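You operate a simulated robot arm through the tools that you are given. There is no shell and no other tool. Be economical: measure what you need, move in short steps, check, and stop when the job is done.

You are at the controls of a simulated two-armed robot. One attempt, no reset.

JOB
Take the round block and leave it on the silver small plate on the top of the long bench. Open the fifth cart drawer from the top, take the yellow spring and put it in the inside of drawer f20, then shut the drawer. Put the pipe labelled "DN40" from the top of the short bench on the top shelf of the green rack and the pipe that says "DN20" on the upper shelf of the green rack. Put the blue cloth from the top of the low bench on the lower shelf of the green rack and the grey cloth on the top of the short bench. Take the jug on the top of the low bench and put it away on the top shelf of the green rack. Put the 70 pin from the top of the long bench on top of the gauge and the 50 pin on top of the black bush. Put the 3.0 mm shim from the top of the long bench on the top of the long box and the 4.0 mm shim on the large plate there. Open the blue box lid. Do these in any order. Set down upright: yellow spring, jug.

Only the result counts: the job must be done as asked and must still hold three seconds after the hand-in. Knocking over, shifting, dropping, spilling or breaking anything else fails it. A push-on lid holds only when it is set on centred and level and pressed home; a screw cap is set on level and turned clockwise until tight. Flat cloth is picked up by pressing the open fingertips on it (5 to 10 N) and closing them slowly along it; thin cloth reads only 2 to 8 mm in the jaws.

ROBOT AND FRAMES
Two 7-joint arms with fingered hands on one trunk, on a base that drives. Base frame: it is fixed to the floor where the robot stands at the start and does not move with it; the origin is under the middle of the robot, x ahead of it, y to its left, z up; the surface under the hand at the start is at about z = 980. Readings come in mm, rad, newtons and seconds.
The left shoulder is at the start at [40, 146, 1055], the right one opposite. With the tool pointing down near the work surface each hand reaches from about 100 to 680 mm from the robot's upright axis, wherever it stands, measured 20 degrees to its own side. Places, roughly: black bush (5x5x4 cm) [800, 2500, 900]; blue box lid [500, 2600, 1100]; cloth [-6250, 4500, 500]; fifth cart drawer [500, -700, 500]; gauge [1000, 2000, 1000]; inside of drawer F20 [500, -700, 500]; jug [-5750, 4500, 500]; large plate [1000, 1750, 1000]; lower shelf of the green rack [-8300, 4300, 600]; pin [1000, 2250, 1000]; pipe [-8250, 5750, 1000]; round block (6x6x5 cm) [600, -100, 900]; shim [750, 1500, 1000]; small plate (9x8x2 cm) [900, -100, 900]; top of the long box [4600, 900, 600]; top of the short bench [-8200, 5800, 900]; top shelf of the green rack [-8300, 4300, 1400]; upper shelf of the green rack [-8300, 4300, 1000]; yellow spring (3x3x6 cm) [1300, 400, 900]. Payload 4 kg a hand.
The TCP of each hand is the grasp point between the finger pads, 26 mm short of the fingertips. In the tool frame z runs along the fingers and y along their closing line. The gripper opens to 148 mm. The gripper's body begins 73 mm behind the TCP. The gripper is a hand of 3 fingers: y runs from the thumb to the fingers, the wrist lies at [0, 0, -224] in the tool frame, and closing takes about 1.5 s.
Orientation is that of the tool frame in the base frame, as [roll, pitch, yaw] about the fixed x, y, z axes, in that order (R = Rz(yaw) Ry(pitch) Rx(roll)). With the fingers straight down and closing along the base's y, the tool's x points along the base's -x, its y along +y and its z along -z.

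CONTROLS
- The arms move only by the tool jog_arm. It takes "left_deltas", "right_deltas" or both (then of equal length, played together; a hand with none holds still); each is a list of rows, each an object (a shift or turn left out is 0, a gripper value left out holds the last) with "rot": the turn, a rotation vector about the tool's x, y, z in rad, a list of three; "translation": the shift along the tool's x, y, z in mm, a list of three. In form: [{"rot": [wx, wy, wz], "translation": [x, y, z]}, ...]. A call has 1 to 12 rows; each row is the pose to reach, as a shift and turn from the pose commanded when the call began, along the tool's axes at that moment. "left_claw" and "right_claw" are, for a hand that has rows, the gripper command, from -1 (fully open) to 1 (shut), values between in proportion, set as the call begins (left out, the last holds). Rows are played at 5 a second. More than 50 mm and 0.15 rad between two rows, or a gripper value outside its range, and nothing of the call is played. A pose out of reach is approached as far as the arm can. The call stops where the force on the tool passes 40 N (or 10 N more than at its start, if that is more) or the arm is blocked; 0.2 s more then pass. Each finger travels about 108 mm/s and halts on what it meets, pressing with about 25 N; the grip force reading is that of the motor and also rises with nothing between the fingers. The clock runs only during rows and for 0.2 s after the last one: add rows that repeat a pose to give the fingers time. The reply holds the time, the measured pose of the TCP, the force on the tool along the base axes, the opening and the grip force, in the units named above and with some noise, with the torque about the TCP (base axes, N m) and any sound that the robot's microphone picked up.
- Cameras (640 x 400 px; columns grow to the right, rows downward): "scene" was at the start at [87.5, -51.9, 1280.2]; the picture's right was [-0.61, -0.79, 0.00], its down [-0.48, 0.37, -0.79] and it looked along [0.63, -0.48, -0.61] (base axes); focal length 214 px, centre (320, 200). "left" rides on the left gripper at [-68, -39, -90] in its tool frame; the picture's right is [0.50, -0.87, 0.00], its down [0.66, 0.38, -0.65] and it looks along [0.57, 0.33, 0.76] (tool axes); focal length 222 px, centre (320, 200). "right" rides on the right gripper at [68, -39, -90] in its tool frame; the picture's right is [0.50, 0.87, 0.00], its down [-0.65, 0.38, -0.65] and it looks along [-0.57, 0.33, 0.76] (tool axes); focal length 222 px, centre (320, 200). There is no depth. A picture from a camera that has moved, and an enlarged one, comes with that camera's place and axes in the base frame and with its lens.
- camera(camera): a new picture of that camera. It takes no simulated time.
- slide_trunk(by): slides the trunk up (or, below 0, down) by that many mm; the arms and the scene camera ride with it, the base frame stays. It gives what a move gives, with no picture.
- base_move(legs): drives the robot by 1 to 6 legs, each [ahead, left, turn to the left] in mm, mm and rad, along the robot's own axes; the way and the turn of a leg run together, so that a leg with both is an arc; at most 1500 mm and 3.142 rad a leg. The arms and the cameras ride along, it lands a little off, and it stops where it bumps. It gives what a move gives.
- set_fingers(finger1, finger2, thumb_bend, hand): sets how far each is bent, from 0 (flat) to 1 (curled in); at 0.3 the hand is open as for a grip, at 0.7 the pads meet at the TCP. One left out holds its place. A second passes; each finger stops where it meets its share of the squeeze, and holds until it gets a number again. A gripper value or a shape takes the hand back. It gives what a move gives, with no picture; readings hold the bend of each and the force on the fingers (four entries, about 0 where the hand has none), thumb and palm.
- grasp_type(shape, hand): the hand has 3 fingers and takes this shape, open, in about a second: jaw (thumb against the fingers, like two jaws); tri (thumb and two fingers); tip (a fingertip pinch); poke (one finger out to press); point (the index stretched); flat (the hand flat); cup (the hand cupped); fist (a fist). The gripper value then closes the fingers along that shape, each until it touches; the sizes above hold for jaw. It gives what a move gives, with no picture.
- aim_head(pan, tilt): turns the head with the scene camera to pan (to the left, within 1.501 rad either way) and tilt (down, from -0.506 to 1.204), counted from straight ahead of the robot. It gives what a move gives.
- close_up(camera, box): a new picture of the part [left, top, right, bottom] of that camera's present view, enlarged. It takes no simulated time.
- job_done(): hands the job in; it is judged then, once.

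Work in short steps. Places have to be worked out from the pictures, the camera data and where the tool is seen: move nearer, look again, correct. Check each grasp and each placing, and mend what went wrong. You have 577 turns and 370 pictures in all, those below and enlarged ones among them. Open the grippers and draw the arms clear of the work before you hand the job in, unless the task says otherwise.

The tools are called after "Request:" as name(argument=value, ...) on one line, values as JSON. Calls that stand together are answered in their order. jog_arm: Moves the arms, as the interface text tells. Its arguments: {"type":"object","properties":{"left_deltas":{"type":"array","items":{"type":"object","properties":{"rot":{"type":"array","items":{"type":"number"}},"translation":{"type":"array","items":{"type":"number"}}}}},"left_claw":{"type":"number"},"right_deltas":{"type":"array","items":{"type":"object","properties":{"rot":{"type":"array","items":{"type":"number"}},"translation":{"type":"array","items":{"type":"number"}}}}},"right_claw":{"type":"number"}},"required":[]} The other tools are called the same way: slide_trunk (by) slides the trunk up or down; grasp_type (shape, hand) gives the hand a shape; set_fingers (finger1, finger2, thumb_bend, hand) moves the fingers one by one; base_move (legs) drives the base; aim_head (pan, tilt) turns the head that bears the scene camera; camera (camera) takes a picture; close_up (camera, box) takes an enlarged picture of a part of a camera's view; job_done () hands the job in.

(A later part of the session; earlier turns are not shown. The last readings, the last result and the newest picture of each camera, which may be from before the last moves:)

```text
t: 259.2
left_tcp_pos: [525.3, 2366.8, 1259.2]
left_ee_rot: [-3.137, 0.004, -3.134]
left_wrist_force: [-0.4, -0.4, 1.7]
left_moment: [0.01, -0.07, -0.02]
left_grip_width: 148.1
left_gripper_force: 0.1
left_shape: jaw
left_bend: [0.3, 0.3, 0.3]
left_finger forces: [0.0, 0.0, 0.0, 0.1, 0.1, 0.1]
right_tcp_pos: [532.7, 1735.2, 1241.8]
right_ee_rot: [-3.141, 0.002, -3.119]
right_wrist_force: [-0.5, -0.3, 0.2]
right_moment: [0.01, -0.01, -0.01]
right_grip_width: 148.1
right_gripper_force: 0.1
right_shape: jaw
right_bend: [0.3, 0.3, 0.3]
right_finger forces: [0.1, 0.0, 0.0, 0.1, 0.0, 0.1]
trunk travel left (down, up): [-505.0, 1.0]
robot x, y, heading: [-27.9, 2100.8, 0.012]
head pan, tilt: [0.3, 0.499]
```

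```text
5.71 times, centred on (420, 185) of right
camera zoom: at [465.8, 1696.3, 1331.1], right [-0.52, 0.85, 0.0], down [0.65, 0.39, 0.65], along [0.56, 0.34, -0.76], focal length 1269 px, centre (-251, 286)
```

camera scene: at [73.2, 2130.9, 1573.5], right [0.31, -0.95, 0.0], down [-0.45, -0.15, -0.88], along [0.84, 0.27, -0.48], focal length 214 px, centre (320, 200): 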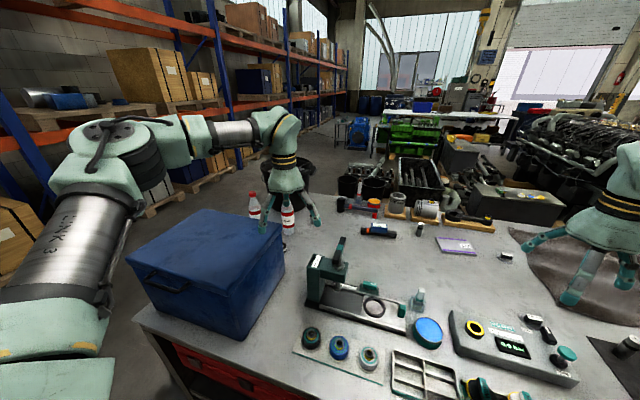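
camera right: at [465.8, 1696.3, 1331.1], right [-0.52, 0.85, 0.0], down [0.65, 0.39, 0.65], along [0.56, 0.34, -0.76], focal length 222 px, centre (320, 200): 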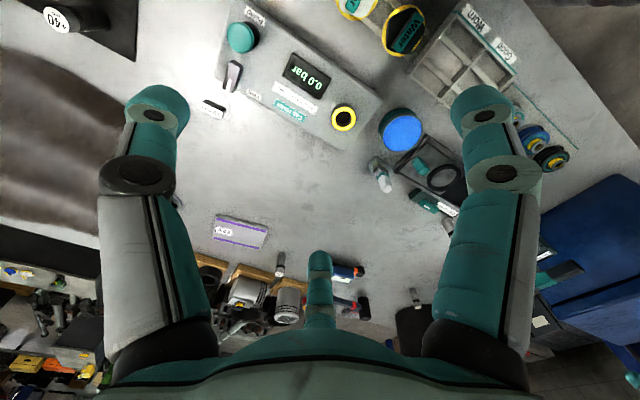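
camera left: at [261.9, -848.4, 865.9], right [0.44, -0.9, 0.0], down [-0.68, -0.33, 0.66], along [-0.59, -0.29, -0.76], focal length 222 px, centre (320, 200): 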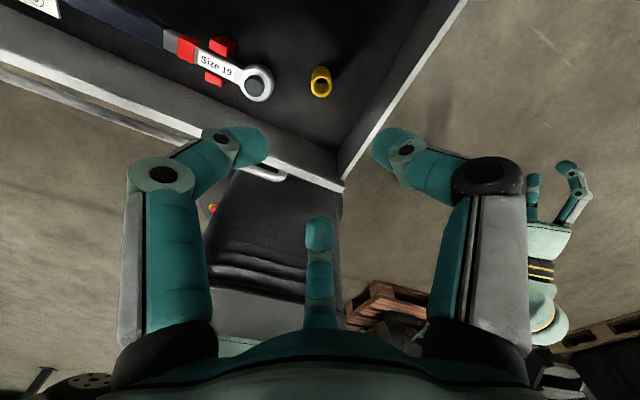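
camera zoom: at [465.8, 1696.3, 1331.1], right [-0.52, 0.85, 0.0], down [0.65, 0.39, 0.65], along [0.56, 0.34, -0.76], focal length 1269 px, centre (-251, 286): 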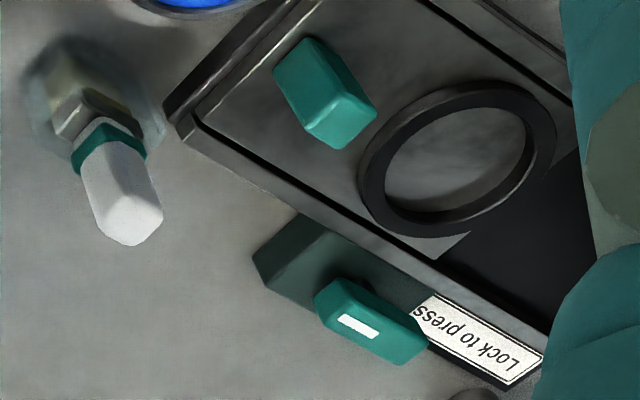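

B is the +70 pin at ≈(1065,2500). I need to know how close the base can get to the bench; creep ahead.

Request:
base_move(legs=[[60, 0, 0]])

Request:
base_move(legs=[[40, 0, 0], [30, 0, 0], [30, 0, 0]])

```text
t: 260.1
left_tcp_pos: [573.9, 2365.2, 1264.4]
left_ee_rot: [-3.138, 0.01, -3.134]
left_wrist_force: [-0.5, -0.5, 0.1]
left_moment: [-0.01, -0.04, 0.0]
left_grip_width: 147.8
left_gripper_force: 0.0
left_shape: jaw
left_bend: [0.3, 0.3, 0.3]
left_finger forces: [0.1, 0.0, 0.0, 0.0, 0.1, 0.0]
right_tcp_pos: [583.3, 1735.0, 1246.1]
right_ee_rot: [3.14, 0.01, -3.118]
right_wrist_force: [-1.3, -0.1, 0.4]
right_moment: [0.01, -0.07, 0.03]
right_grip_width: 147.9
right_gripper_force: 0.1
right_shape: jaw
right_bend: [0.3, 0.3, 0.3]
right_finger forces: [0.0, 0.1, 0.0, 0.1, 0.0, 0.0]
trunk travel left (down, up): [-505.0, 1.0]
robot x, y, heading: [28.0, 2100.4, 0.015]
head pan, tilt: [0.3, 0.499]
```

```text
t: 261.9
left_tcp_pos: [665.9, 2363.3, 1265.1]
left_ee_rot: [-3.136, 0.013, 3.142]
left_wrist_force: [-0.4, -0.4, 0.6]
left_moment: [0.02, 0.0, 0.01]
left_grip_width: 147.9
left_gripper_force: 0.0
left_shape: jaw
left_bend: [0.3, 0.3, 0.3]
left_finger forces: [0.0, 0.1, 0.1, 0.0, 0.0, 0.0]
right_tcp_pos: [671.1, 1734.5, 1247.3]
right_ee_rot: [-3.14, 0.011, -3.127]
right_wrist_force: [0.4, 0.2, 0.4]
right_moment: [0.0, 0.01, 0.02]
right_grip_width: 147.8
right_gripper_force: 0.0
right_shape: jaw
right_bend: [0.3, 0.3, 0.3]
right_finger forces: [0.1, 0.0, 0.0, 0.1, 0.0, 0.0]
trunk travel left (down, up): [-505.0, 1.0]
robot x, y, heading: [115.8, 2099.8, 0.002]
head pan, tilt: [0.3, 0.499]
stopped in leg 3: the robot was blocked; the commanded pose is now the measured one
```

The base can go to x≈100. Back off a little and examine the blue box.

Request:
base_move(legs=[[-110, 0, 0]])

Request:
aim_head(pan=0.75, tilt=0.6)

Request:
camera(camera="scene")

Request:
close_up(camera="scene", box=[220, 140, 420, 280])

```text
t: 263.1
left_tcp_pos: [575.7, 2362.4, 1256.9]
left_ee_rot: [-3.139, -0.004, -3.139]
left_wrist_force: [0.8, -0.3, 0.0]
left_moment: [0.0, -0.01, -0.01]
left_grip_width: 148.2
left_gripper_force: 0.1
left_shape: jaw
left_bend: [0.3, 0.3, 0.3]
left_finger forces: [0.0, 0.0, 0.0, 0.1, 0.0, 0.0]
right_tcp_pos: [580.1, 1733.4, 1237.4]
right_ee_rot: [3.139, -0.003, -3.123]
right_wrist_force: [0.9, -1.0, 0.1]
right_moment: [0.0, 0.05, 0.03]
right_grip_width: 148.0
right_gripper_force: 0.1
right_shape: jaw
right_bend: [0.3, 0.3, 0.3]
right_finger forces: [0.1, 0.0, 0.0, 0.0, 0.0, 0.1]
trunk travel left (down, up): [-505.0, 1.0]
robot x, y, heading: [7.9, 2105.4, 0.003]
head pan, tilt: [0.3, 0.499]
```

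```text
t: 264.1
left_tcp_pos: [566.1, 2362.6, 1260.0]
left_ee_rot: [-3.138, 0.006, -3.139]
left_wrist_force: [0.2, 0.8, -1.5]
left_moment: [0.0, -0.03, 0.0]
left_grip_width: 148.0
left_gripper_force: 0.0
left_shape: jaw
left_bend: [0.3, 0.3, 0.3]
left_finger forces: [0.1, 0.1, 0.1, 0.1, 0.0, 0.0]
right_tcp_pos: [571.5, 1732.3, 1241.3]
right_ee_rot: [3.139, 0.004, -3.123]
right_wrist_force: [-0.1, 0.4, -0.7]
right_moment: [-0.02, -0.03, -0.01]
right_grip_width: 148.1
right_gripper_force: 0.1
right_shape: jaw
right_bend: [0.3, 0.3, 0.3]
right_finger forces: [0.0, 0.0, 0.1, 0.0, 0.1, 0.1]
trunk travel left (down, up): [-505.0, 1.0]
robot x, y, heading: [11.7, 2103.7, 0.01]
head pan, tilt: [0.75, 0.6]
```

```text
255 pictures are left
camera scene: at [91.5, 2163.0, 1564.4], right [0.69, -0.73, 0.0], down [-0.41, -0.39, -0.83], along [0.6, 0.57, -0.56], focal length 214 px, centre (320, 200)
```

scene: 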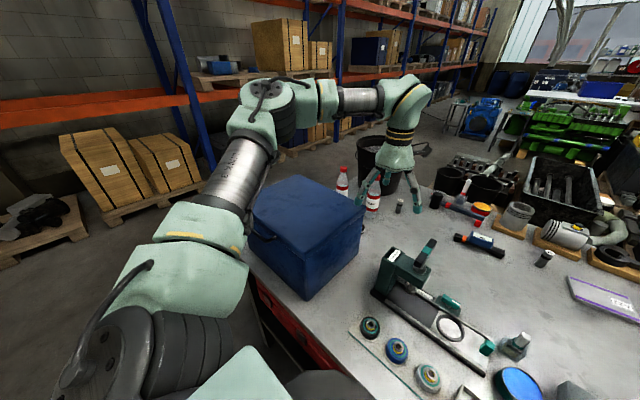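

```text
2.86 times, centred on (320, 210) of scene
camera zoom: at [91.5, 2163.0, 1564.4], right [0.69, -0.73, 0.0], down [-0.41, -0.39, -0.83], along [0.6, 0.57, -0.56], focal length 613 px, centre (320, 171)
```

zoom: 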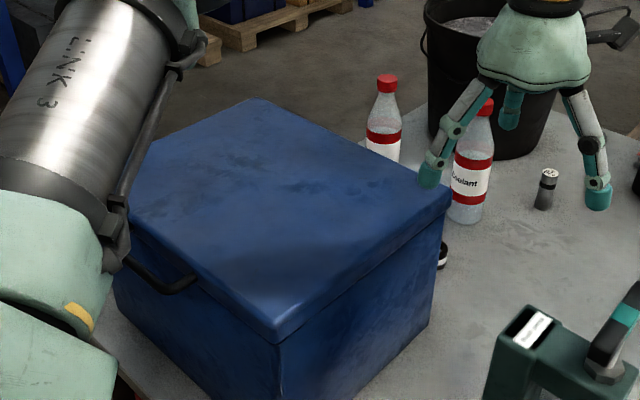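

The box: top x≈340–645, y≈2460–2840, z≈1115, with a handle loop on the front face. Move in front of it for a closer look.

Request:
base_move(legs=[[-330, 0, 0], [0, 480, 0]])

Request:
aim_head(pan=0.0, tilt=0.6)

Request:
camera(camera="scene")

Request:
close_up(camera="scene", box=[230, 130, 430, 270])

```text
t: 268.7
left_tcp_pos: [227.3, 2840.9, 1260.4]
left_ee_rot: [-3.141, 0.003, -3.138]
left_wrist_force: [-0.7, -0.1, 0.1]
left_moment: [0.0, 0.0, 0.0]
left_grip_width: 148.0
left_gripper_force: 0.0
left_shape: jaw
left_bend: [0.3, 0.3, 0.3]
left_finger forces: [0.0, 0.0, 0.0, 0.0, 0.1, 0.1]
right_tcp_pos: [233.8, 2212.4, 1239.8]
right_ee_rot: [3.137, 0.001, -3.122]
right_wrist_force: [0.1, 0.3, 0.6]
right_moment: [-0.01, 0.0, 0.01]
right_grip_width: 147.8
right_gripper_force: 0.1
right_shape: jaw
right_bend: [0.3, 0.3, 0.3]
right_finger forces: [0.0, 0.1, 0.0, 0.0, 0.0, 0.0]
trunk travel left (down, up): [-505.0, 1.0]
robot x, y, heading: [-329.9, 2582.4, 0.009]
head pan, tilt: [0.75, 0.6]
```

```text
t: 269.8
left_tcp_pos: [227.5, 2842.2, 1260.3]
left_ee_rot: [-3.14, 0.001, -3.138]
left_wrist_force: [0.7, 0.4, 0.4]
left_moment: [-0.02, -0.01, 0.04]
left_grip_width: 147.9
left_gripper_force: 0.0
left_shape: jaw
left_bend: [0.3, 0.3, 0.3]
left_finger forces: [0.1, 0.0, 0.1, 0.0, 0.1, 0.1]
right_tcp_pos: [233.3, 2213.4, 1239.8]
right_ee_rot: [3.14, 0.0, -3.121]
right_wrist_force: [-0.5, -0.2, -0.6]
right_moment: [0.02, -0.01, -0.01]
right_grip_width: 147.9
right_gripper_force: 0.0
right_shape: jaw
right_bend: [0.3, 0.3, 0.3]
right_finger forces: [0.0, 0.0, 0.0, 0.0, 0.0, 0.0]
trunk travel left (down, up): [-505.0, 1.0]
robot x, y, heading: [-325.4, 2578.7, 0.006]
head pan, tilt: [0.0, 0.6]
```

```text
253 pictures are left
camera scene: at [-222.3, 2583.1, 1564.2], right [0.01, -1.0, 0.0], down [-0.57, -0.01, -0.82], along [0.82, 0.01, -0.57], focal length 214 px, centre (320, 200)
```

scene: 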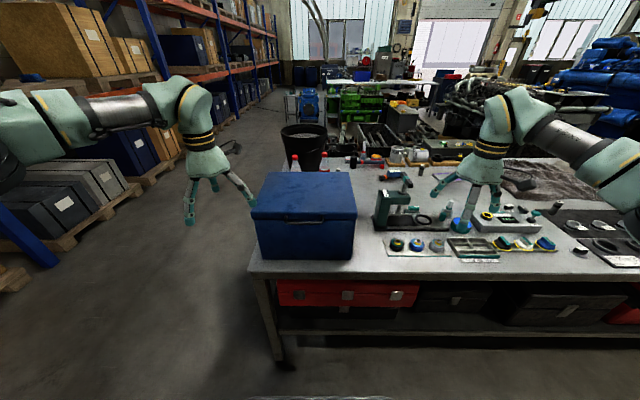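

```text
2.86 times, centred on (330, 200) of scene
camera zoom: at [-222.3, 2583.1, 1564.2], right [0.01, -1.0, 0.0], down [-0.57, -0.01, -0.82], along [0.82, 0.01, -0.57], focal length 613 px, centre (291, 200)
```

zoom: 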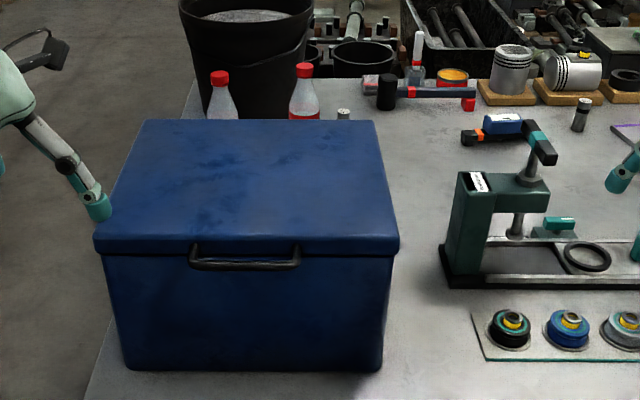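

The handle is a horizontal loop: bar at ≈(300, 2580–2710, z≈1113). I bring the left hand in front, lower the trunk, and pitch the hand forward to grip the bar (two digits below).

Request:
jog_arm(left_deltas=[{"translation": [18, -46, 0]}, {"translation": [36, -92, 0]}, {"translation": [54, -138, 0]}, {"translation": [80, -184, 0]}, {"translation": [80, -197, 0]}, {"translation": [80, -197, 0]}], left_claw=-0.2)

Request:
slide_trunk(by=-180)

Request:
jog_arm(left_deltas=[{"rot": [0, -0.145, 0]}, {"rot": [0, -0.29, 0]}, {"rot": [0, -0.435, 0]}, {"rot": [0, -0.58, 0]}, {"rot": [0, -0.725, 0]}, {"rot": [0, -0.87, 0]}, {"rot": [0, -1.015, 0]}, {"rot": [0, -1.16, 0]}, {"rot": [0, -1.305, 0]}, {"rot": [0, -1.45, 0]}, {"rot": [0, -1.5, 0]}, {"rot": [0, -1.5, 0]}])

Request:
camera(camera="scene")

```text
refused: row 4 steps farther than a row can; nothing moved
```

```text
t: 271.8
left_tcp_pos: [227.0, 2844.2, 1079.2]
left_ee_rot: [-3.137, 0.002, -3.138]
left_wrist_force: [0.1, -0.4, -0.2]
left_moment: [-0.03, -0.04, 0.03]
left_grip_width: 147.7
left_gripper_force: 0.2
left_shape: jaw
left_bend: [0.3, 0.3, 0.3]
left_finger forces: [0.0, 0.0, 0.0, 0.1, 0.0, 0.0]
right_tcp_pos: [232.4, 2212.9, 1060.7]
right_ee_rot: [3.139, 0.0, -3.122]
right_wrist_force: [0.1, -0.9, -0.8]
right_moment: [-0.02, -0.02, -0.01]
right_grip_width: 148.0
right_gripper_force: 0.0
right_shape: jaw
right_bend: [0.3, 0.3, 0.3]
right_finger forces: [0.0, 0.1, 0.0, 0.0, 0.0, 0.1]
trunk travel left (down, up): [-325.0, 181.0]
robot x, y, heading: [-330.6, 2582.5, 0.007]
head pan, tilt: [0.0, 0.6]
```

```text
t: 274.4
left_tcp_pos: [227.5, 2842.2, 1079.6]
left_ee_rot: [-3.135, 1.018, -3.132]
left_wrist_force: [-0.5, 0.3, 0.6]
left_moment: [0.0, 0.01, -0.01]
left_grip_width: 147.8
left_gripper_force: 0.1
left_shape: jaw
left_bend: [0.3, 0.3, 0.3]
left_finger forces: [0.0, 0.0, 0.0, 0.0, 0.0, 0.0]
left hand out of reach, approached as far as the arm can: row 8, 9, 10, 11, 12
right_tcp_pos: [232.8, 2212.0, 1060.5]
right_ee_rot: [3.141, -0.001, -3.121]
right_wrist_force: [-0.2, -0.5, -0.3]
right_moment: [-0.02, -0.02, 0.02]
right_grip_width: 147.7
right_gripper_force: 0.0
right_shape: jaw
right_bend: [0.3, 0.3, 0.3]
right_finger forces: [0.0, 0.0, 0.1, 0.1, 0.0, 0.1]
trunk travel left (down, up): [-325.0, 181.0]
robot x, y, heading: [-329.6, 2580.4, 0.007]
head pan, tilt: [0.0, 0.6]
```

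```text
251 pictures are left
camera scene: at [-222.4, 2583.4, 1384.2], right [0.01, -1.0, 0.0], down [-0.57, 0.0, -0.82], along [0.82, 0.01, -0.57], focal length 214 px, centre (320, 200)
```

scene: 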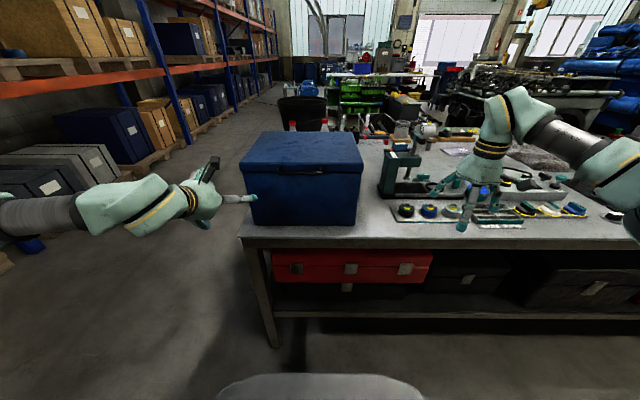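

Pitch limit ~1.02 rad is fine. Shift in front of the handle and roll 30°.

Request:
jog_arm(left_deltas=[{"translation": [-21, -40, -8], "rot": [0, 0, 0.1]}, {"translation": [-42.5, -80, -17], "rot": [0, 0, 0.2]}, {"translation": [-42.5, -120, -17], "rot": [0, 0, 0.3]}, {"translation": [-42.5, -160, -17], "rot": [0, 0, 0.4]}, {"translation": [-42.5, -197, -17], "rot": [0, 0, 0.52]}, {"translation": [-42.5, -197, -17], "rot": [0, 0, 0.52]}], left_claw=-0.2)

Request:
camera(camera="left")

Request:
close_up(camera="scene", box=[200, 110, 400, 250])

```text
t: 275.8
left_tcp_pos: [236.8, 2647.4, 1124.4]
left_ee_rot: [2.467, 0.834, 2.318]
left_wrist_force: [0.1, 0.2, -0.2]
left_moment: [0.0, -0.03, 0.0]
left_grip_width: 89.6
left_gripper_force: 0.0
left_shape: jaw
left_bend: [0.32, 0.32, 0.7]
left_finger forces: [0.0, 0.0, 0.1, 0.0, 0.0, 0.1]
right_tcp_pos: [234.3, 2215.1, 1061.2]
right_ee_rot: [3.141, 0.002, -3.124]
right_wrist_force: [1.0, -0.5, 0.4]
right_moment: [0.0, -0.02, -0.02]
right_grip_width: 148.1
right_gripper_force: 0.0
right_shape: jaw
right_bend: [0.3, 0.3, 0.3]
right_finger forces: [0.0, 0.0, 0.0, 0.1, 0.1, 0.1]
trunk travel left (down, up): [-325.0, 181.0]
robot x, y, heading: [-331.4, 2582.8, 0.011]
head pan, tilt: [0.0, 0.6]
```

```text
250 pictures are left
camera left: at [182.5, 2579.4, 1206.3], right [-0.45, -0.51, -0.73], down [-0.76, 0.65, 0.02], along [0.47, 0.56, -0.68], focal length 222 px, centre (320, 200)
```

left: 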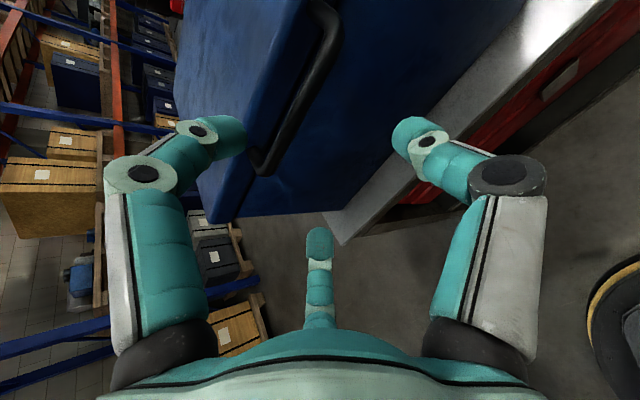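

```text
2.86 times, centred on (300, 180) of scene
camera zoom: at [-222.4, 2584.5, 1384.2], right [0.01, -1.0, 0.0], down [-0.57, -0.01, -0.82], along [0.82, 0.01, -0.57], focal length 613 px, centre (377, 257)
```

zoom: 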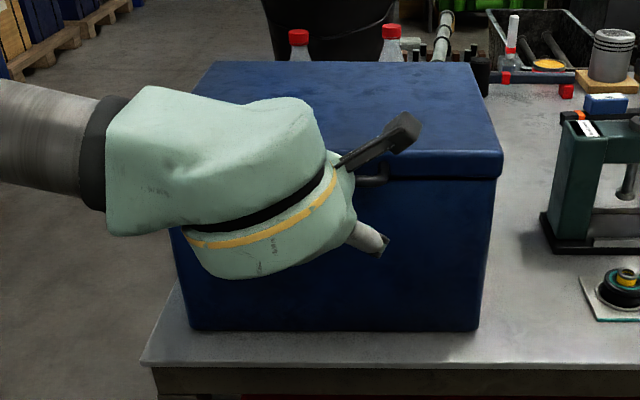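

Approach the bar horizontally with the digits straddling it, until just short of the lid face, then close.

Request:
base_move(legs=[[48, 0, 0]])

Request:
camera(camera="left")

```text
t: 276.8
left_tcp_pos: [281.5, 2645.9, 1127.4]
left_ee_rot: [2.462, 0.836, 2.315]
left_wrist_force: [-0.1, 0.4, 0.8]
left_moment: [0.02, 0.03, 0.0]
left_grip_width: 89.7
left_gripper_force: 0.1
left_shape: jaw
left_bend: [0.32, 0.32, 0.7]
left_finger forces: [0.0, 0.1, 0.0, 0.1, 0.0, 0.0]
right_tcp_pos: [277.0, 2213.9, 1063.9]
right_ee_rot: [3.141, 0.005, -3.124]
right_wrist_force: [0.1, -0.2, 0.1]
right_moment: [-0.01, -0.02, 0.0]
right_grip_width: 147.9
right_gripper_force: 0.1
right_shape: jaw
right_bend: [0.3, 0.3, 0.3]
right_finger forces: [0.0, 0.0, 0.0, 0.1, 0.1, 0.0]
trunk travel left (down, up): [-325.0, 181.0]
robot x, y, heading: [-284.5, 2580.8, 0.007]
head pan, tilt: [0.0, 0.6]
```

```text
248 pictures are left
camera left: at [225.9, 2578.5, 1208.7], right [-0.45, -0.51, -0.74], down [-0.76, 0.65, 0.01], along [0.47, 0.56, -0.68], focal length 222 px, centre (320, 200)
```

left: 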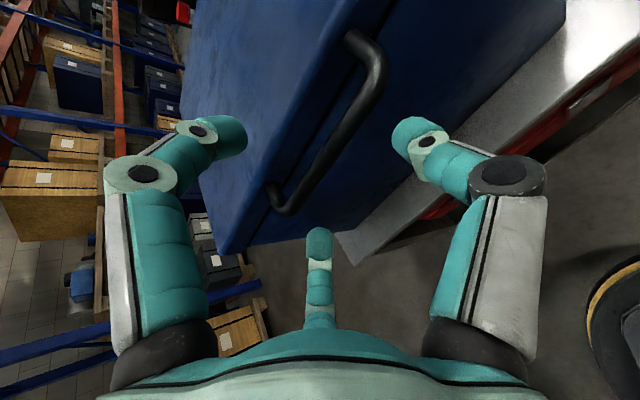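

Bar is between upper and lower digits. Nudge in (8 mm forward, 7 mm down) and close.

Request:
jog_arm(left_deltas=[{"translation": [0.8, -0.5, 5]}, {"translation": [1.6, -0.9, 10.5]}, {"translation": [1.6, -0.9, 10.5]}])

Request:
jog_arm(left_deltas=[{"translation": [0, 0, 0]}, {"translation": [0, 0, 0]}, {"translation": [0, 0, 0]}, {"translation": [0, 0, 0]}, {"translation": [0, 0, 0]}, {"translation": [0, 0, 0]}], left_claw=1)

Request:
camera(camera="left")

```text
t: 277.6
left_tcp_pos: [293.2, 2645.5, 1117.9]
left_ee_rot: [2.469, 0.831, 2.32]
left_wrist_force: [0.7, 0.4, 0.0]
left_moment: [0.01, 0.0, -0.05]
left_grip_width: 89.2
left_gripper_force: 0.0
left_shape: jaw
left_bend: [0.32, 0.32, 0.7]
left_finger forces: [0.0, 0.0, 0.1, 0.0, 0.1, 0.0]
right_tcp_pos: [280.6, 2214.0, 1060.4]
right_ee_rot: [3.14, 0.0, -3.125]
right_wrist_force: [-0.1, 0.2, 0.0]
right_moment: [-0.04, 0.02, -0.01]
right_grip_width: 147.7
right_gripper_force: 0.0
right_shape: jaw
right_bend: [0.3, 0.3, 0.3]
right_finger forces: [0.0, 0.1, 0.0, 0.0, 0.1, 0.0]
trunk travel left (down, up): [-325.0, 181.0]
robot x, y, heading: [-283.4, 2581.5, 0.006]
head pan, tilt: [0.0, 0.6]
```

```text
t: 278.9
left_tcp_pos: [291.5, 2643.1, 1118.3]
left_ee_rot: [2.466, 0.832, 2.315]
left_wrist_force: [-6.5, -6.8, -2.4]
left_moment: [0.17, 0.07, -0.3]
left_grip_width: 13.5
left_gripper_force: 25.0
left_shape: jaw
left_bend: [0.71, 0.76, 0.69]
left_finger forces: [24.8, 17.2, 0.1, 0.0, 23.3, 0.0]
right_tcp_pos: [280.1, 2212.4, 1061.6]
right_ee_rot: [3.138, 0.001, -3.125]
right_wrist_force: [0.0, 0.0, -0.9]
right_moment: [0.03, -0.01, 0.0]
right_grip_width: 148.0
right_gripper_force: 0.0
right_shape: jaw
right_bend: [0.3, 0.3, 0.3]
right_finger forces: [0.0, 0.0, 0.0, 0.1, 0.0, 0.1]
trunk travel left (down, up): [-325.0, 181.0]
robot x, y, heading: [-284.5, 2579.7, 0.005]
head pan, tilt: [0.0, 0.6]
```

```text
247 pictures are left
camera left: at [235.8, 2576.7, 1200.3], right [-0.45, -0.5, -0.73], down [-0.76, 0.65, 0.02], along [0.47, 0.56, -0.68], focal length 222 px, centre (320, 200)
```

left: 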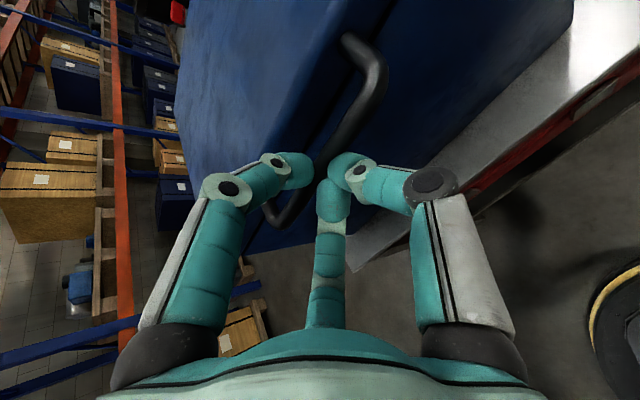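

Bar gripped (13 mm). Lift along the hinge arc in small steps.

Request:
jog_arm(left_deltas=[{"translation": [-12.8, 7.3, -8.5]}, {"translation": [-26, 14.8, -16.3]}, {"translation": [-39.4, 22.4, -23.2]}, {"translation": [-53.2, 30.2, -29.4]}, {"translation": [-67.2, 38.1, -34.8]}, {"translation": [-81.5, 46.2, -39.4]}])

Request:
close_up(camera="scene", box=[200, 80, 420, 240])

```text
t: 280.4
left_tcp_pos: [311.3, 2643.5, 1219.5]
left_ee_rot: [2.467, 0.833, 2.316]
left_wrist_force: [-1.9, -6.5, -1.7]
left_moment: [0.15, 0.12, -0.28]
left_grip_width: 12.8
left_gripper_force: 25.4
left_shape: jaw
left_bend: [0.67, 0.76, 0.69]
left_finger forces: [18.4, 18.6, 0.0, 0.0, 27.4, 0.1]
right_tcp_pos: [281.0, 2211.9, 1062.1]
right_ee_rot: [3.138, 0.001, -3.125]
right_wrist_force: [0.7, 1.0, 0.1]
right_moment: [-0.01, 0.04, -0.03]
right_grip_width: 148.1
right_gripper_force: 0.1
right_shape: jaw
right_bend: [0.3, 0.3, 0.3]
right_finger forces: [0.0, 0.0, 0.0, 0.0, 0.1, 0.1]
trunk travel left (down, up): [-325.0, 181.0]
robot x, y, heading: [-280.2, 2579.2, 0.009]
head pan, tilt: [0.0, 0.6]
```

```text
2.50 times, centred on (310, 160) of scene
camera zoom: at [-174.4, 2581.9, 1384.2], right [0.01, -1.0, 0.0], down [-0.57, 0.0, -0.82], along [0.82, 0.01, -0.57], focal length 536 px, centre (345, 300)
```

zoom: 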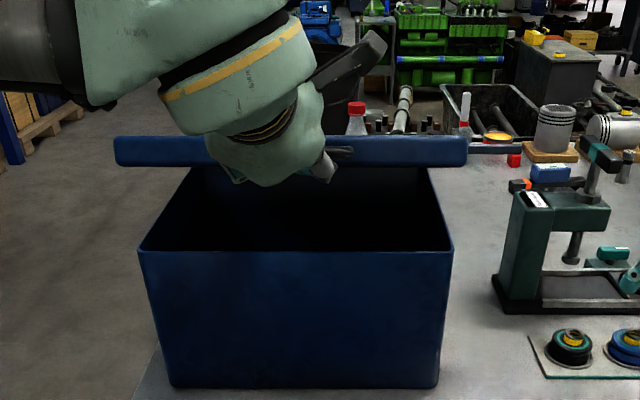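

The lid opens. Continue along the arc to about 50°.

Request:
jog_arm(left_deltas=[{"translation": [-14.4, 8.2, -3.5]}, {"translation": [-28.9, 16.4, -6.7]}, {"translation": [-43.6, 24.8, -8.5]}, {"translation": [-58.4, 33.1, -10]}, {"translation": [-73.2, 41.5, -10.2]}, {"translation": [-88, 49.9, -10]}, {"translation": [-102.7, 58.2, -8.5]}, {"translation": [-117.3, 66.5, -6.5]}, {"translation": [-132, 74.8, -3.4]}, {"translation": [-146.3, 83, 0.3]}, {"translation": [-160.5, 91, 5]}, {"translation": [-174.5, 99, 10.4]}])

Request:
close_up(camera="scene", box=[180, 20, 420, 220])

```text
t: 282.9
left_tcp_pos: [422.4, 2645.6, 1384.0]
left_ee_rot: [2.467, 0.833, 2.315]
left_wrist_force: [0.8, -1.1, -0.8]
left_moment: [-0.02, 0.0, 0.0]
left_grip_width: 8.8
left_gripper_force: 24.9
left_shape: jaw
left_bend: [0.71, 0.79, 0.74]
left_finger forces: [0.0, 0.0, 0.0, 0.0, 0.0, 0.0]
right_tcp_pos: [280.8, 2213.4, 1059.9]
right_ee_rot: [3.139, 0.0, -3.124]
right_wrist_force: [0.6, -0.3, 0.0]
right_moment: [0.02, 0.03, 0.0]
right_grip_width: 147.9
right_gripper_force: 0.0
right_shape: jaw
right_bend: [0.3, 0.3, 0.3]
right_finger forces: [0.1, 0.1, 0.0, 0.0, 0.1, 0.0]
trunk travel left (down, up): [-325.0, 181.0]
robot x, y, heading: [-283.8, 2580.9, 0.013]
head pan, tilt: [0.0, 0.6]
```

```text
2.00 times, centred on (300, 120) of scene
camera zoom: at [-173.9, 2583.0, 1384.2], right [0.01, -1.0, 0.0], down [-0.57, 0.0, -0.82], along [0.82, 0.01, -0.57], focal length 429 px, centre (360, 360)
```

zoom: 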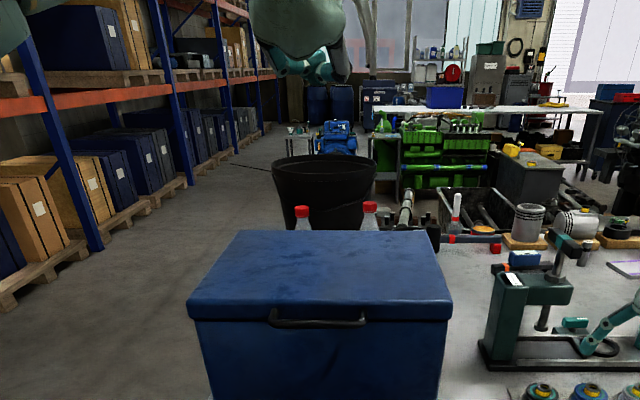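

It slipped and the lid fell shut. I'll cage the bar like the drawer: steeper hand (≈0.75 rad), dropping the far digit into the gap behind the bar.

Request:
jog_arm(left_deltas=[{"translation": [38, -22, -7], "rot": [0.022, 0.039, 0]}, {"translation": [76, -45, -13], "rot": [0.044, 0.078, 0]}, {"translation": [114, -67, -20], "rot": [0.066, 0.117, 0]}, {"translation": [152, -90, -27], "rot": [0.088, 0.156, 0]}, {"translation": [190, -112, -34], "rot": [0.11, 0.196, 0]}, {"translation": [227, -134, -40], "rot": [0.133, 0.235, 0]}, {"translation": [227, -134, -40], "rot": [0.133, 0.235, 0]}], left_claw=0.25)

Request:
camera(camera="left")

Request:
close_up(camera="scene", box=[200, 80, 420, 240])

```text
t: 284.6
left_tcp_pos: [247.8, 2641.2, 1180.0]
left_ee_rot: [2.713, 0.632, 2.483]
left_wrist_force: [-0.4, 0.4, 0.1]
left_moment: [-0.02, -0.01, -0.03]
left_grip_width: 55.1
left_gripper_force: 0.1
left_shape: jaw
left_bend: [0.77, 0.77, 0.7]
left_finger forces: [0.0, 0.1, 0.0, 0.0, 0.0, 0.0]
right_tcp_pos: [281.8, 2212.8, 1061.7]
right_ee_rot: [3.14, 0.003, -3.123]
right_wrist_force: [0.1, -0.6, -0.4]
right_moment: [-0.01, 0.0, 0.01]
right_grip_width: 147.9
right_gripper_force: 0.1
right_shape: jaw
right_bend: [0.3, 0.3, 0.3]
right_finger forces: [0.1, 0.0, 0.1, 0.0, 0.0, 0.0]
trunk travel left (down, up): [-325.0, 181.0]
robot x, y, heading: [-282.5, 2581.5, 0.016]
head pan, tilt: [0.0, 0.6]
```

```text
244 pictures are left
camera left: at [217.2, 2574.7, 1273.8], right [-0.63, -0.51, -0.59], down [-0.73, 0.65, 0.22], along [0.27, 0.56, -0.78], focal length 222 px, centre (320, 200)
```

left: 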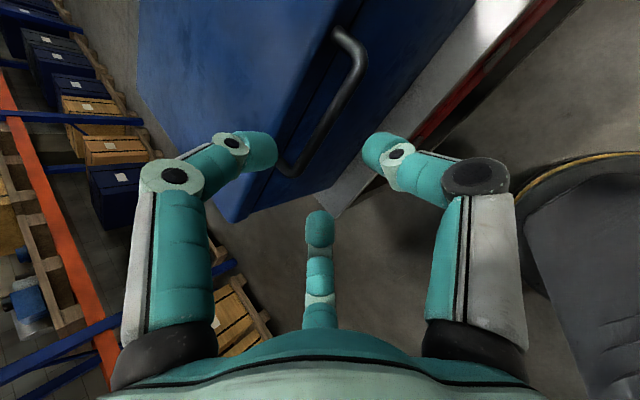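

```text
2.50 times, centred on (310, 160) of scene
camera zoom: at [-174.6, 2583.6, 1384.2], right [0.01, -1.0, 0.0], down [-0.57, 0.0, -0.82], along [0.82, 0.01, -0.57], focal length 536 px, centre (345, 300)
```

zoom: 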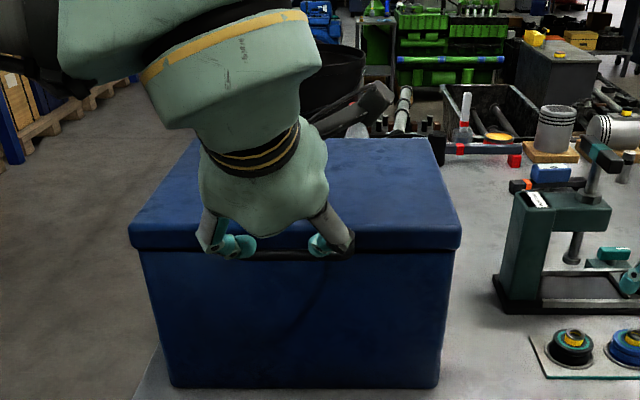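

Position above the bar (TCP ≈(282,2640,1165)) and check.

Request:
jog_arm(left_deltas=[{"translation": [-7, 3, 17]}, {"translation": [-13.3, 6.4, 34]}, {"translation": [-13.3, 6.4, 34]}])

Request:
camera(camera="left")

```text
t: 285.4
left_tcp_pos: [282.6, 2639.8, 1164.9]
left_ee_rot: [2.714, 0.634, 2.484]
left_wrist_force: [-0.3, -0.4, 0.3]
left_moment: [-0.02, 0.02, -0.01]
left_grip_width: 55.3
left_gripper_force: 0.1
left_shape: jaw
left_bend: [0.77, 0.77, 0.7]
left_finger forces: [0.0, 0.0, 0.0, 0.1, 0.0, 0.1]
right_tcp_pos: [280.4, 2213.1, 1061.9]
right_ee_rot: [3.14, 0.003, -3.124]
right_wrist_force: [0.3, 0.0, -0.3]
right_moment: [0.0, 0.03, -0.01]
right_grip_width: 147.9
right_gripper_force: 0.1
right_shape: jaw
right_bend: [0.3, 0.3, 0.3]
right_finger forces: [0.0, 0.1, 0.2, 0.0, 0.0, 0.1]
trunk travel left (down, up): [-325.0, 181.0]
robot x, y, heading: [-282.3, 2581.6, 0.007]
head pan, tilt: [0.0, 0.6]
```

```text
242 pictures are left
camera left: at [251.9, 2572.8, 1259.1], right [-0.63, -0.51, -0.59], down [-0.73, 0.65, 0.22], along [0.27, 0.56, -0.78], focal length 222 px, centre (320, 200)
```

left: 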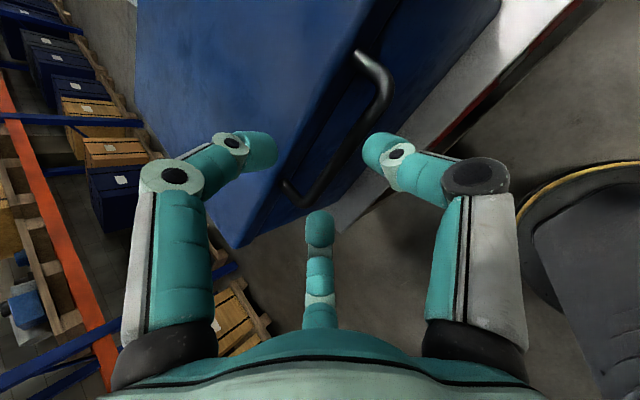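

The far digit projects right into the loop's gap. Descend 58 mm.

Request:
jog_arm(left_deltas=[{"translation": [9, -5, 11]}, {"translation": [18, -10, 22]}, {"translation": [26, -15, 33]}, {"translation": [34.5, -19.5, 42.5]}, {"translation": [34.5, -19.5, 42.5]}])

Request:
camera(camera="left")

```text
t: 286.6
left_tcp_pos: [283.4, 2640.2, 1106.2]
left_ee_rot: [2.712, 0.634, 2.485]
left_wrist_force: [-0.3, -0.2, 0.1]
left_moment: [0.04, 0.0, 0.01]
left_grip_width: 55.3
left_gripper_force: 0.0
left_shape: jaw
left_bend: [0.77, 0.77, 0.7]
left_finger forces: [0.0, 0.1, 0.0, 0.0, 0.0, 0.0]
right_tcp_pos: [280.9, 2213.4, 1061.5]
right_ee_rot: [3.14, 0.002, -3.124]
right_wrist_force: [0.6, 0.2, 0.5]
right_moment: [0.0, 0.01, -0.03]
right_grip_width: 148.0
right_gripper_force: 0.1
right_shape: jaw
right_bend: [0.3, 0.3, 0.3]
right_finger forces: [0.1, 0.0, 0.1, 0.1, 0.0, 0.0]
trunk travel left (down, up): [-325.0, 181.0]
robot x, y, heading: [-283.6, 2584.0, 0.006]
head pan, tilt: [0.0, 0.6]
```

```text
241 pictures are left
camera left: at [252.8, 2573.3, 1200.6], right [-0.63, -0.51, -0.59], down [-0.73, 0.65, 0.22], along [0.27, 0.56, -0.78], focal length 222 px, centre (320, 200)
```

left: 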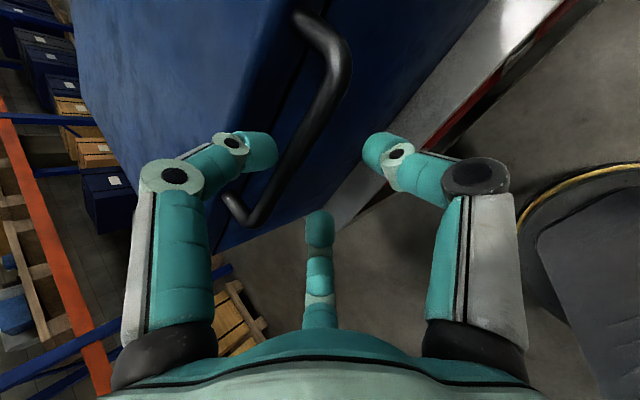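

Lower 10 mm more and close around the bar.

Request:
jog_arm(left_deltas=[{"translation": [3, -1.7, 3.7]}, {"translation": [6, -3.3, 7.3]}, {"translation": [6, -3.3, 7.3]}])

Request:
jog_arm(left_deltas=[{"translation": [0, 0, 0]}, {"translation": [0, 0, 0]}, {"translation": [0, 0, 0]}, {"translation": [0, 0, 0]}, {"translation": [0, 0, 0]}, {"translation": [0, 0, 0]}], left_claw=1)

Request:
camera(camera="left")

```text
t: 287.4
left_tcp_pos: [285.5, 2640.9, 1097.9]
left_ee_rot: [2.712, 0.631, 2.484]
left_wrist_force: [0.9, 0.4, 0.6]
left_moment: [-0.01, 0.0, -0.01]
left_grip_width: 55.9
left_gripper_force: 0.0
left_shape: jaw
left_bend: [0.42, 0.77, 0.7]
left_finger forces: [0.9, 0.0, 0.0, 0.1, 0.0, 0.0]
right_tcp_pos: [280.6, 2212.9, 1060.9]
right_ee_rot: [3.14, 0.003, -3.125]
right_wrist_force: [-0.3, 0.0, 0.4]
right_moment: [0.01, -0.02, 0.0]
right_grip_width: 147.8
right_gripper_force: 0.1
right_shape: jaw
right_bend: [0.3, 0.3, 0.3]
right_finger forces: [0.1, 0.0, 0.1, 0.1, 0.1, 0.1]
trunk travel left (down, up): [-325.0, 181.0]
robot x, y, heading: [-276.9, 2579.0, 0.008]
head pan, tilt: [0.0, 0.6]
```

```text
t: 288.8
left_tcp_pos: [287.4, 2642.3, 1095.2]
left_ee_rot: [2.716, 0.631, 2.486]
left_wrist_force: [20.4, 7.1, 0.9]
left_moment: [-0.01, 0.17, 0.14]
left_grip_width: 0.0
left_gripper_force: 25.3
left_shape: jaw
left_bend: [0.78, 0.7, 0.64]
left_finger forces: [21.1, 0.0, 0.0, 0.0, 0.1, 0.0]
right_tcp_pos: [284.2, 2215.2, 1058.8]
right_ee_rot: [3.14, -0.002, -3.125]
right_wrist_force: [0.0, 0.3, -1.0]
right_moment: [-0.01, 0.01, 0.03]
right_grip_width: 148.0
right_gripper_force: 0.1
right_shape: jaw
right_bend: [0.3, 0.3, 0.3]
right_finger forces: [0.0, 0.0, 0.0, 0.0, 0.0, 0.1]
trunk travel left (down, up): [-325.0, 181.0]
robot x, y, heading: [-284.6, 2579.0, 0.01]
head pan, tilt: [0.0, 0.6]
```

```text
240 pictures are left
camera left: at [257.5, 2574.9, 1189.3], right [-0.63, -0.51, -0.58], down [-0.73, 0.65, 0.22], along [0.27, 0.56, -0.78], focal length 222 px, centre (320, 200)
```

left: 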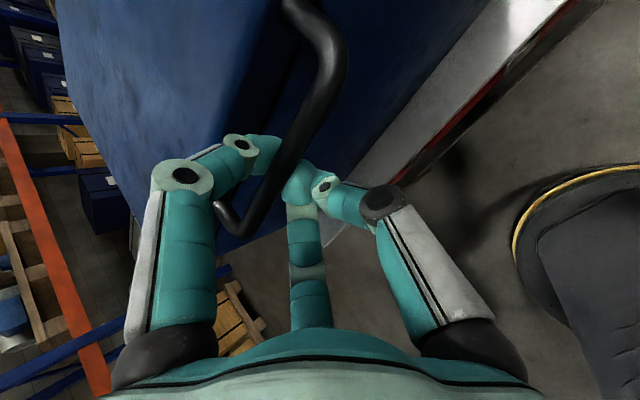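

Bar caged. Lift along the arc slowly.

Request:
jog_arm(left_deltas=[{"translation": [-10.2, 5.8, -12.1]}, {"translation": [-21, 11.9, -23.6]}, {"translation": [-32.2, 18.2, -34.5]}, {"translation": [-43.9, 24.9, -44.7]}, {"translation": [-56, 31.7, -54.3]}, {"translation": [-68.7, 38.9, -63.1]}, {"translation": [-81.6, 46.2, -71.2]}, {"translation": [-94.8, 53.8, -78.5]}, {"translation": [-108.4, 61.4, -85]}, {"translation": [-122.2, 69.3, -90.8]}, {"translation": [-136.2, 77.2, -95.8]}, {"translation": [-150.4, 85.3, -100]}])

Request:
close_up(camera="scene", box=[200, 40, 420, 220])

Request:
camera(camera="left")

```text
t: 291.4
left_tcp_pos: [351.5, 2643.2, 1280.8]
left_ee_rot: [2.72, 0.624, 2.489]
left_wrist_force: [22.5, 6.7, -19.2]
left_moment: [0.04, 0.78, 0.11]
left_grip_width: 0.3
left_gripper_force: 25.1
left_shape: jaw
left_bend: [0.75, 0.7, 0.64]
left_finger forces: [32.7, 0.0, 0.1, 0.1, 0.0, 0.1]
right_tcp_pos: [288.5, 2215.1, 1057.3]
right_ee_rot: [-3.14, -0.006, -3.125]
right_wrist_force: [0.4, 0.0, -0.4]
right_moment: [-0.02, -0.01, -0.03]
right_grip_width: 148.1
right_gripper_force: 0.1
right_shape: jaw
right_bend: [0.3, 0.3, 0.3]
right_finger forces: [0.0, 0.0, 0.0, 0.1, 0.1, 0.1]
trunk travel left (down, up): [-325.0, 181.0]
robot x, y, heading: [-280.1, 2583.8, 0.012]
head pan, tilt: [0.0, 0.6]
```

```text
2.22 times, centred on (310, 130) of scene
camera zoom: at [-165.8, 2585.4, 1383.4], right [0.01, -1.0, 0.0], down [-0.57, -0.01, -0.82], along [0.82, 0.01, -0.57], focal length 477 px, centre (342, 356)
```

zoom: 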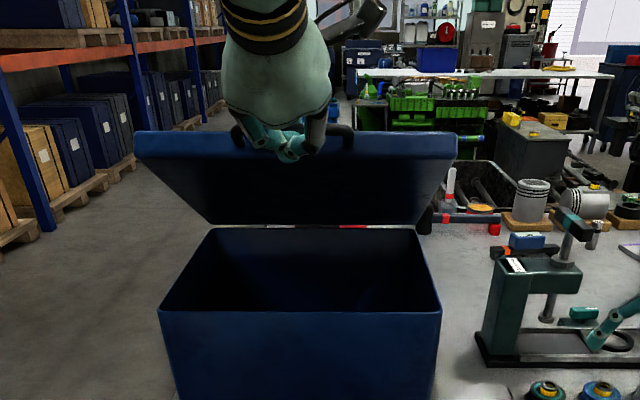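

```text
238 pictures are left
camera left: at [321.7, 2574.8, 1375.7], right [-0.64, -0.51, -0.58], down [-0.72, 0.65, 0.23], along [0.26, 0.56, -0.78], focal length 222 px, centre (320, 200)
```

left: 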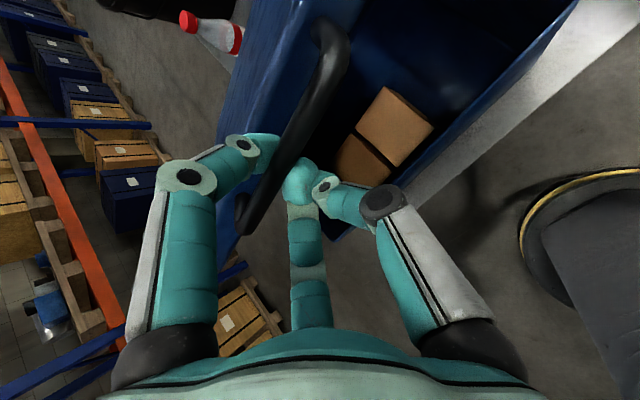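

Lid about 35° open and held. Continue with the arm to ~46° first (adding a bit more +x).

Request:
jog_arm(left_deltas=[{"translation": [-15, 8.5, 2]}, {"translation": [-27, 15.3, 1]}, {"translation": [-42, 24, 0]}, {"translation": [-54, 30.6, 0.5]}, {"translation": [-66, 37.6, 0.1]}])

Request:
slide_trunk(by=20)

Request:
base_move(legs=[[24, 0, 0]])

```text
t: 292.6
left_tcp_pos: [402.5, 2642.7, 1333.9]
left_ee_rot: [2.718, 0.63, 2.487]
left_wrist_force: [12.5, 7.4, -16.3]
left_moment: [0.03, 0.6, 0.09]
left_grip_width: 0.0
left_gripper_force: 24.8
left_shape: jaw
left_bend: [0.76, 0.7, 0.64]
left_finger forces: [28.4, 0.0, 0.0, 0.0, 0.0, 0.0]
right_tcp_pos: [286.3, 2214.0, 1059.3]
right_ee_rot: [3.142, -0.004, -3.125]
right_wrist_force: [0.6, -0.5, -0.4]
right_moment: [0.03, -0.02, -0.05]
right_grip_width: 148.0
right_gripper_force: 0.1
right_shape: jaw
right_bend: [0.3, 0.3, 0.3]
right_finger forces: [0.0, 0.0, 0.0, 0.0, 0.1, 0.1]
trunk travel left (down, up): [-325.0, 181.0]
robot x, y, heading: [-283.2, 2583.5, 0.011]
head pan, tilt: [0.0, 0.6]
```

```text
t: 293.1
left_tcp_pos: [406.1, 2642.3, 1341.7]
left_ee_rot: [2.73, 0.609, 2.497]
left_wrist_force: [22.1, 4.9, -29.1]
left_moment: [0.1, 1.0, 0.1]
left_grip_width: 0.0
left_gripper_force: 25.0
left_shape: jaw
left_bend: [0.75, 0.7, 0.64]
left_finger forces: [35.4, 0.1, 0.1, 0.0, 0.0, 0.0]
right_tcp_pos: [288.2, 2213.1, 1079.6]
right_ee_rot: [3.14, -0.001, -3.123]
right_wrist_force: [-0.3, 0.1, 0.9]
right_moment: [0.01, -0.07, 0.03]
right_grip_width: 147.8
right_gripper_force: 0.2
right_shape: jaw
right_bend: [0.3, 0.3, 0.3]
right_finger forces: [0.1, 0.0, 0.0, 0.0, 0.0, 0.1]
trunk travel left (down, up): [-344.0, 161.0]
robot x, y, heading: [-281.7, 2584.4, 0.008]
head pan, tilt: [0.0, 0.6]
stopped: the force on the tool passed its limit at 41 N (the readings are from after the stop); the commanded pose is now the measured one
```

```text
t: 293.9
left_tcp_pos: [428.8, 2641.8, 1349.2]
left_ee_rot: [2.723, 0.619, 2.489]
left_wrist_force: [7.9, 1.8, -13.6]
left_moment: [0.08, 0.34, -0.04]
left_grip_width: 0.0
left_gripper_force: 24.4
left_shape: jaw
left_bend: [0.78, 0.7, 0.63]
left_finger forces: [18.3, 0.1, 0.0, 0.1, 0.0, 0.0]
right_tcp_pos: [310.8, 2214.8, 1077.6]
right_ee_rot: [3.14, -0.003, -3.124]
right_wrist_force: [0.1, 1.0, 0.5]
right_moment: [-0.03, -0.02, -0.02]
right_grip_width: 147.6
right_gripper_force: 0.1
right_shape: jaw
right_bend: [0.3, 0.3, 0.3]
right_finger forces: [0.0, 0.0, 0.0, 0.0, 0.0, 0.0]
trunk travel left (down, up): [-344.0, 161.0]
robot x, y, heading: [-260.9, 2581.3, 0.007]
head pan, tilt: [0.0, 0.6]
```

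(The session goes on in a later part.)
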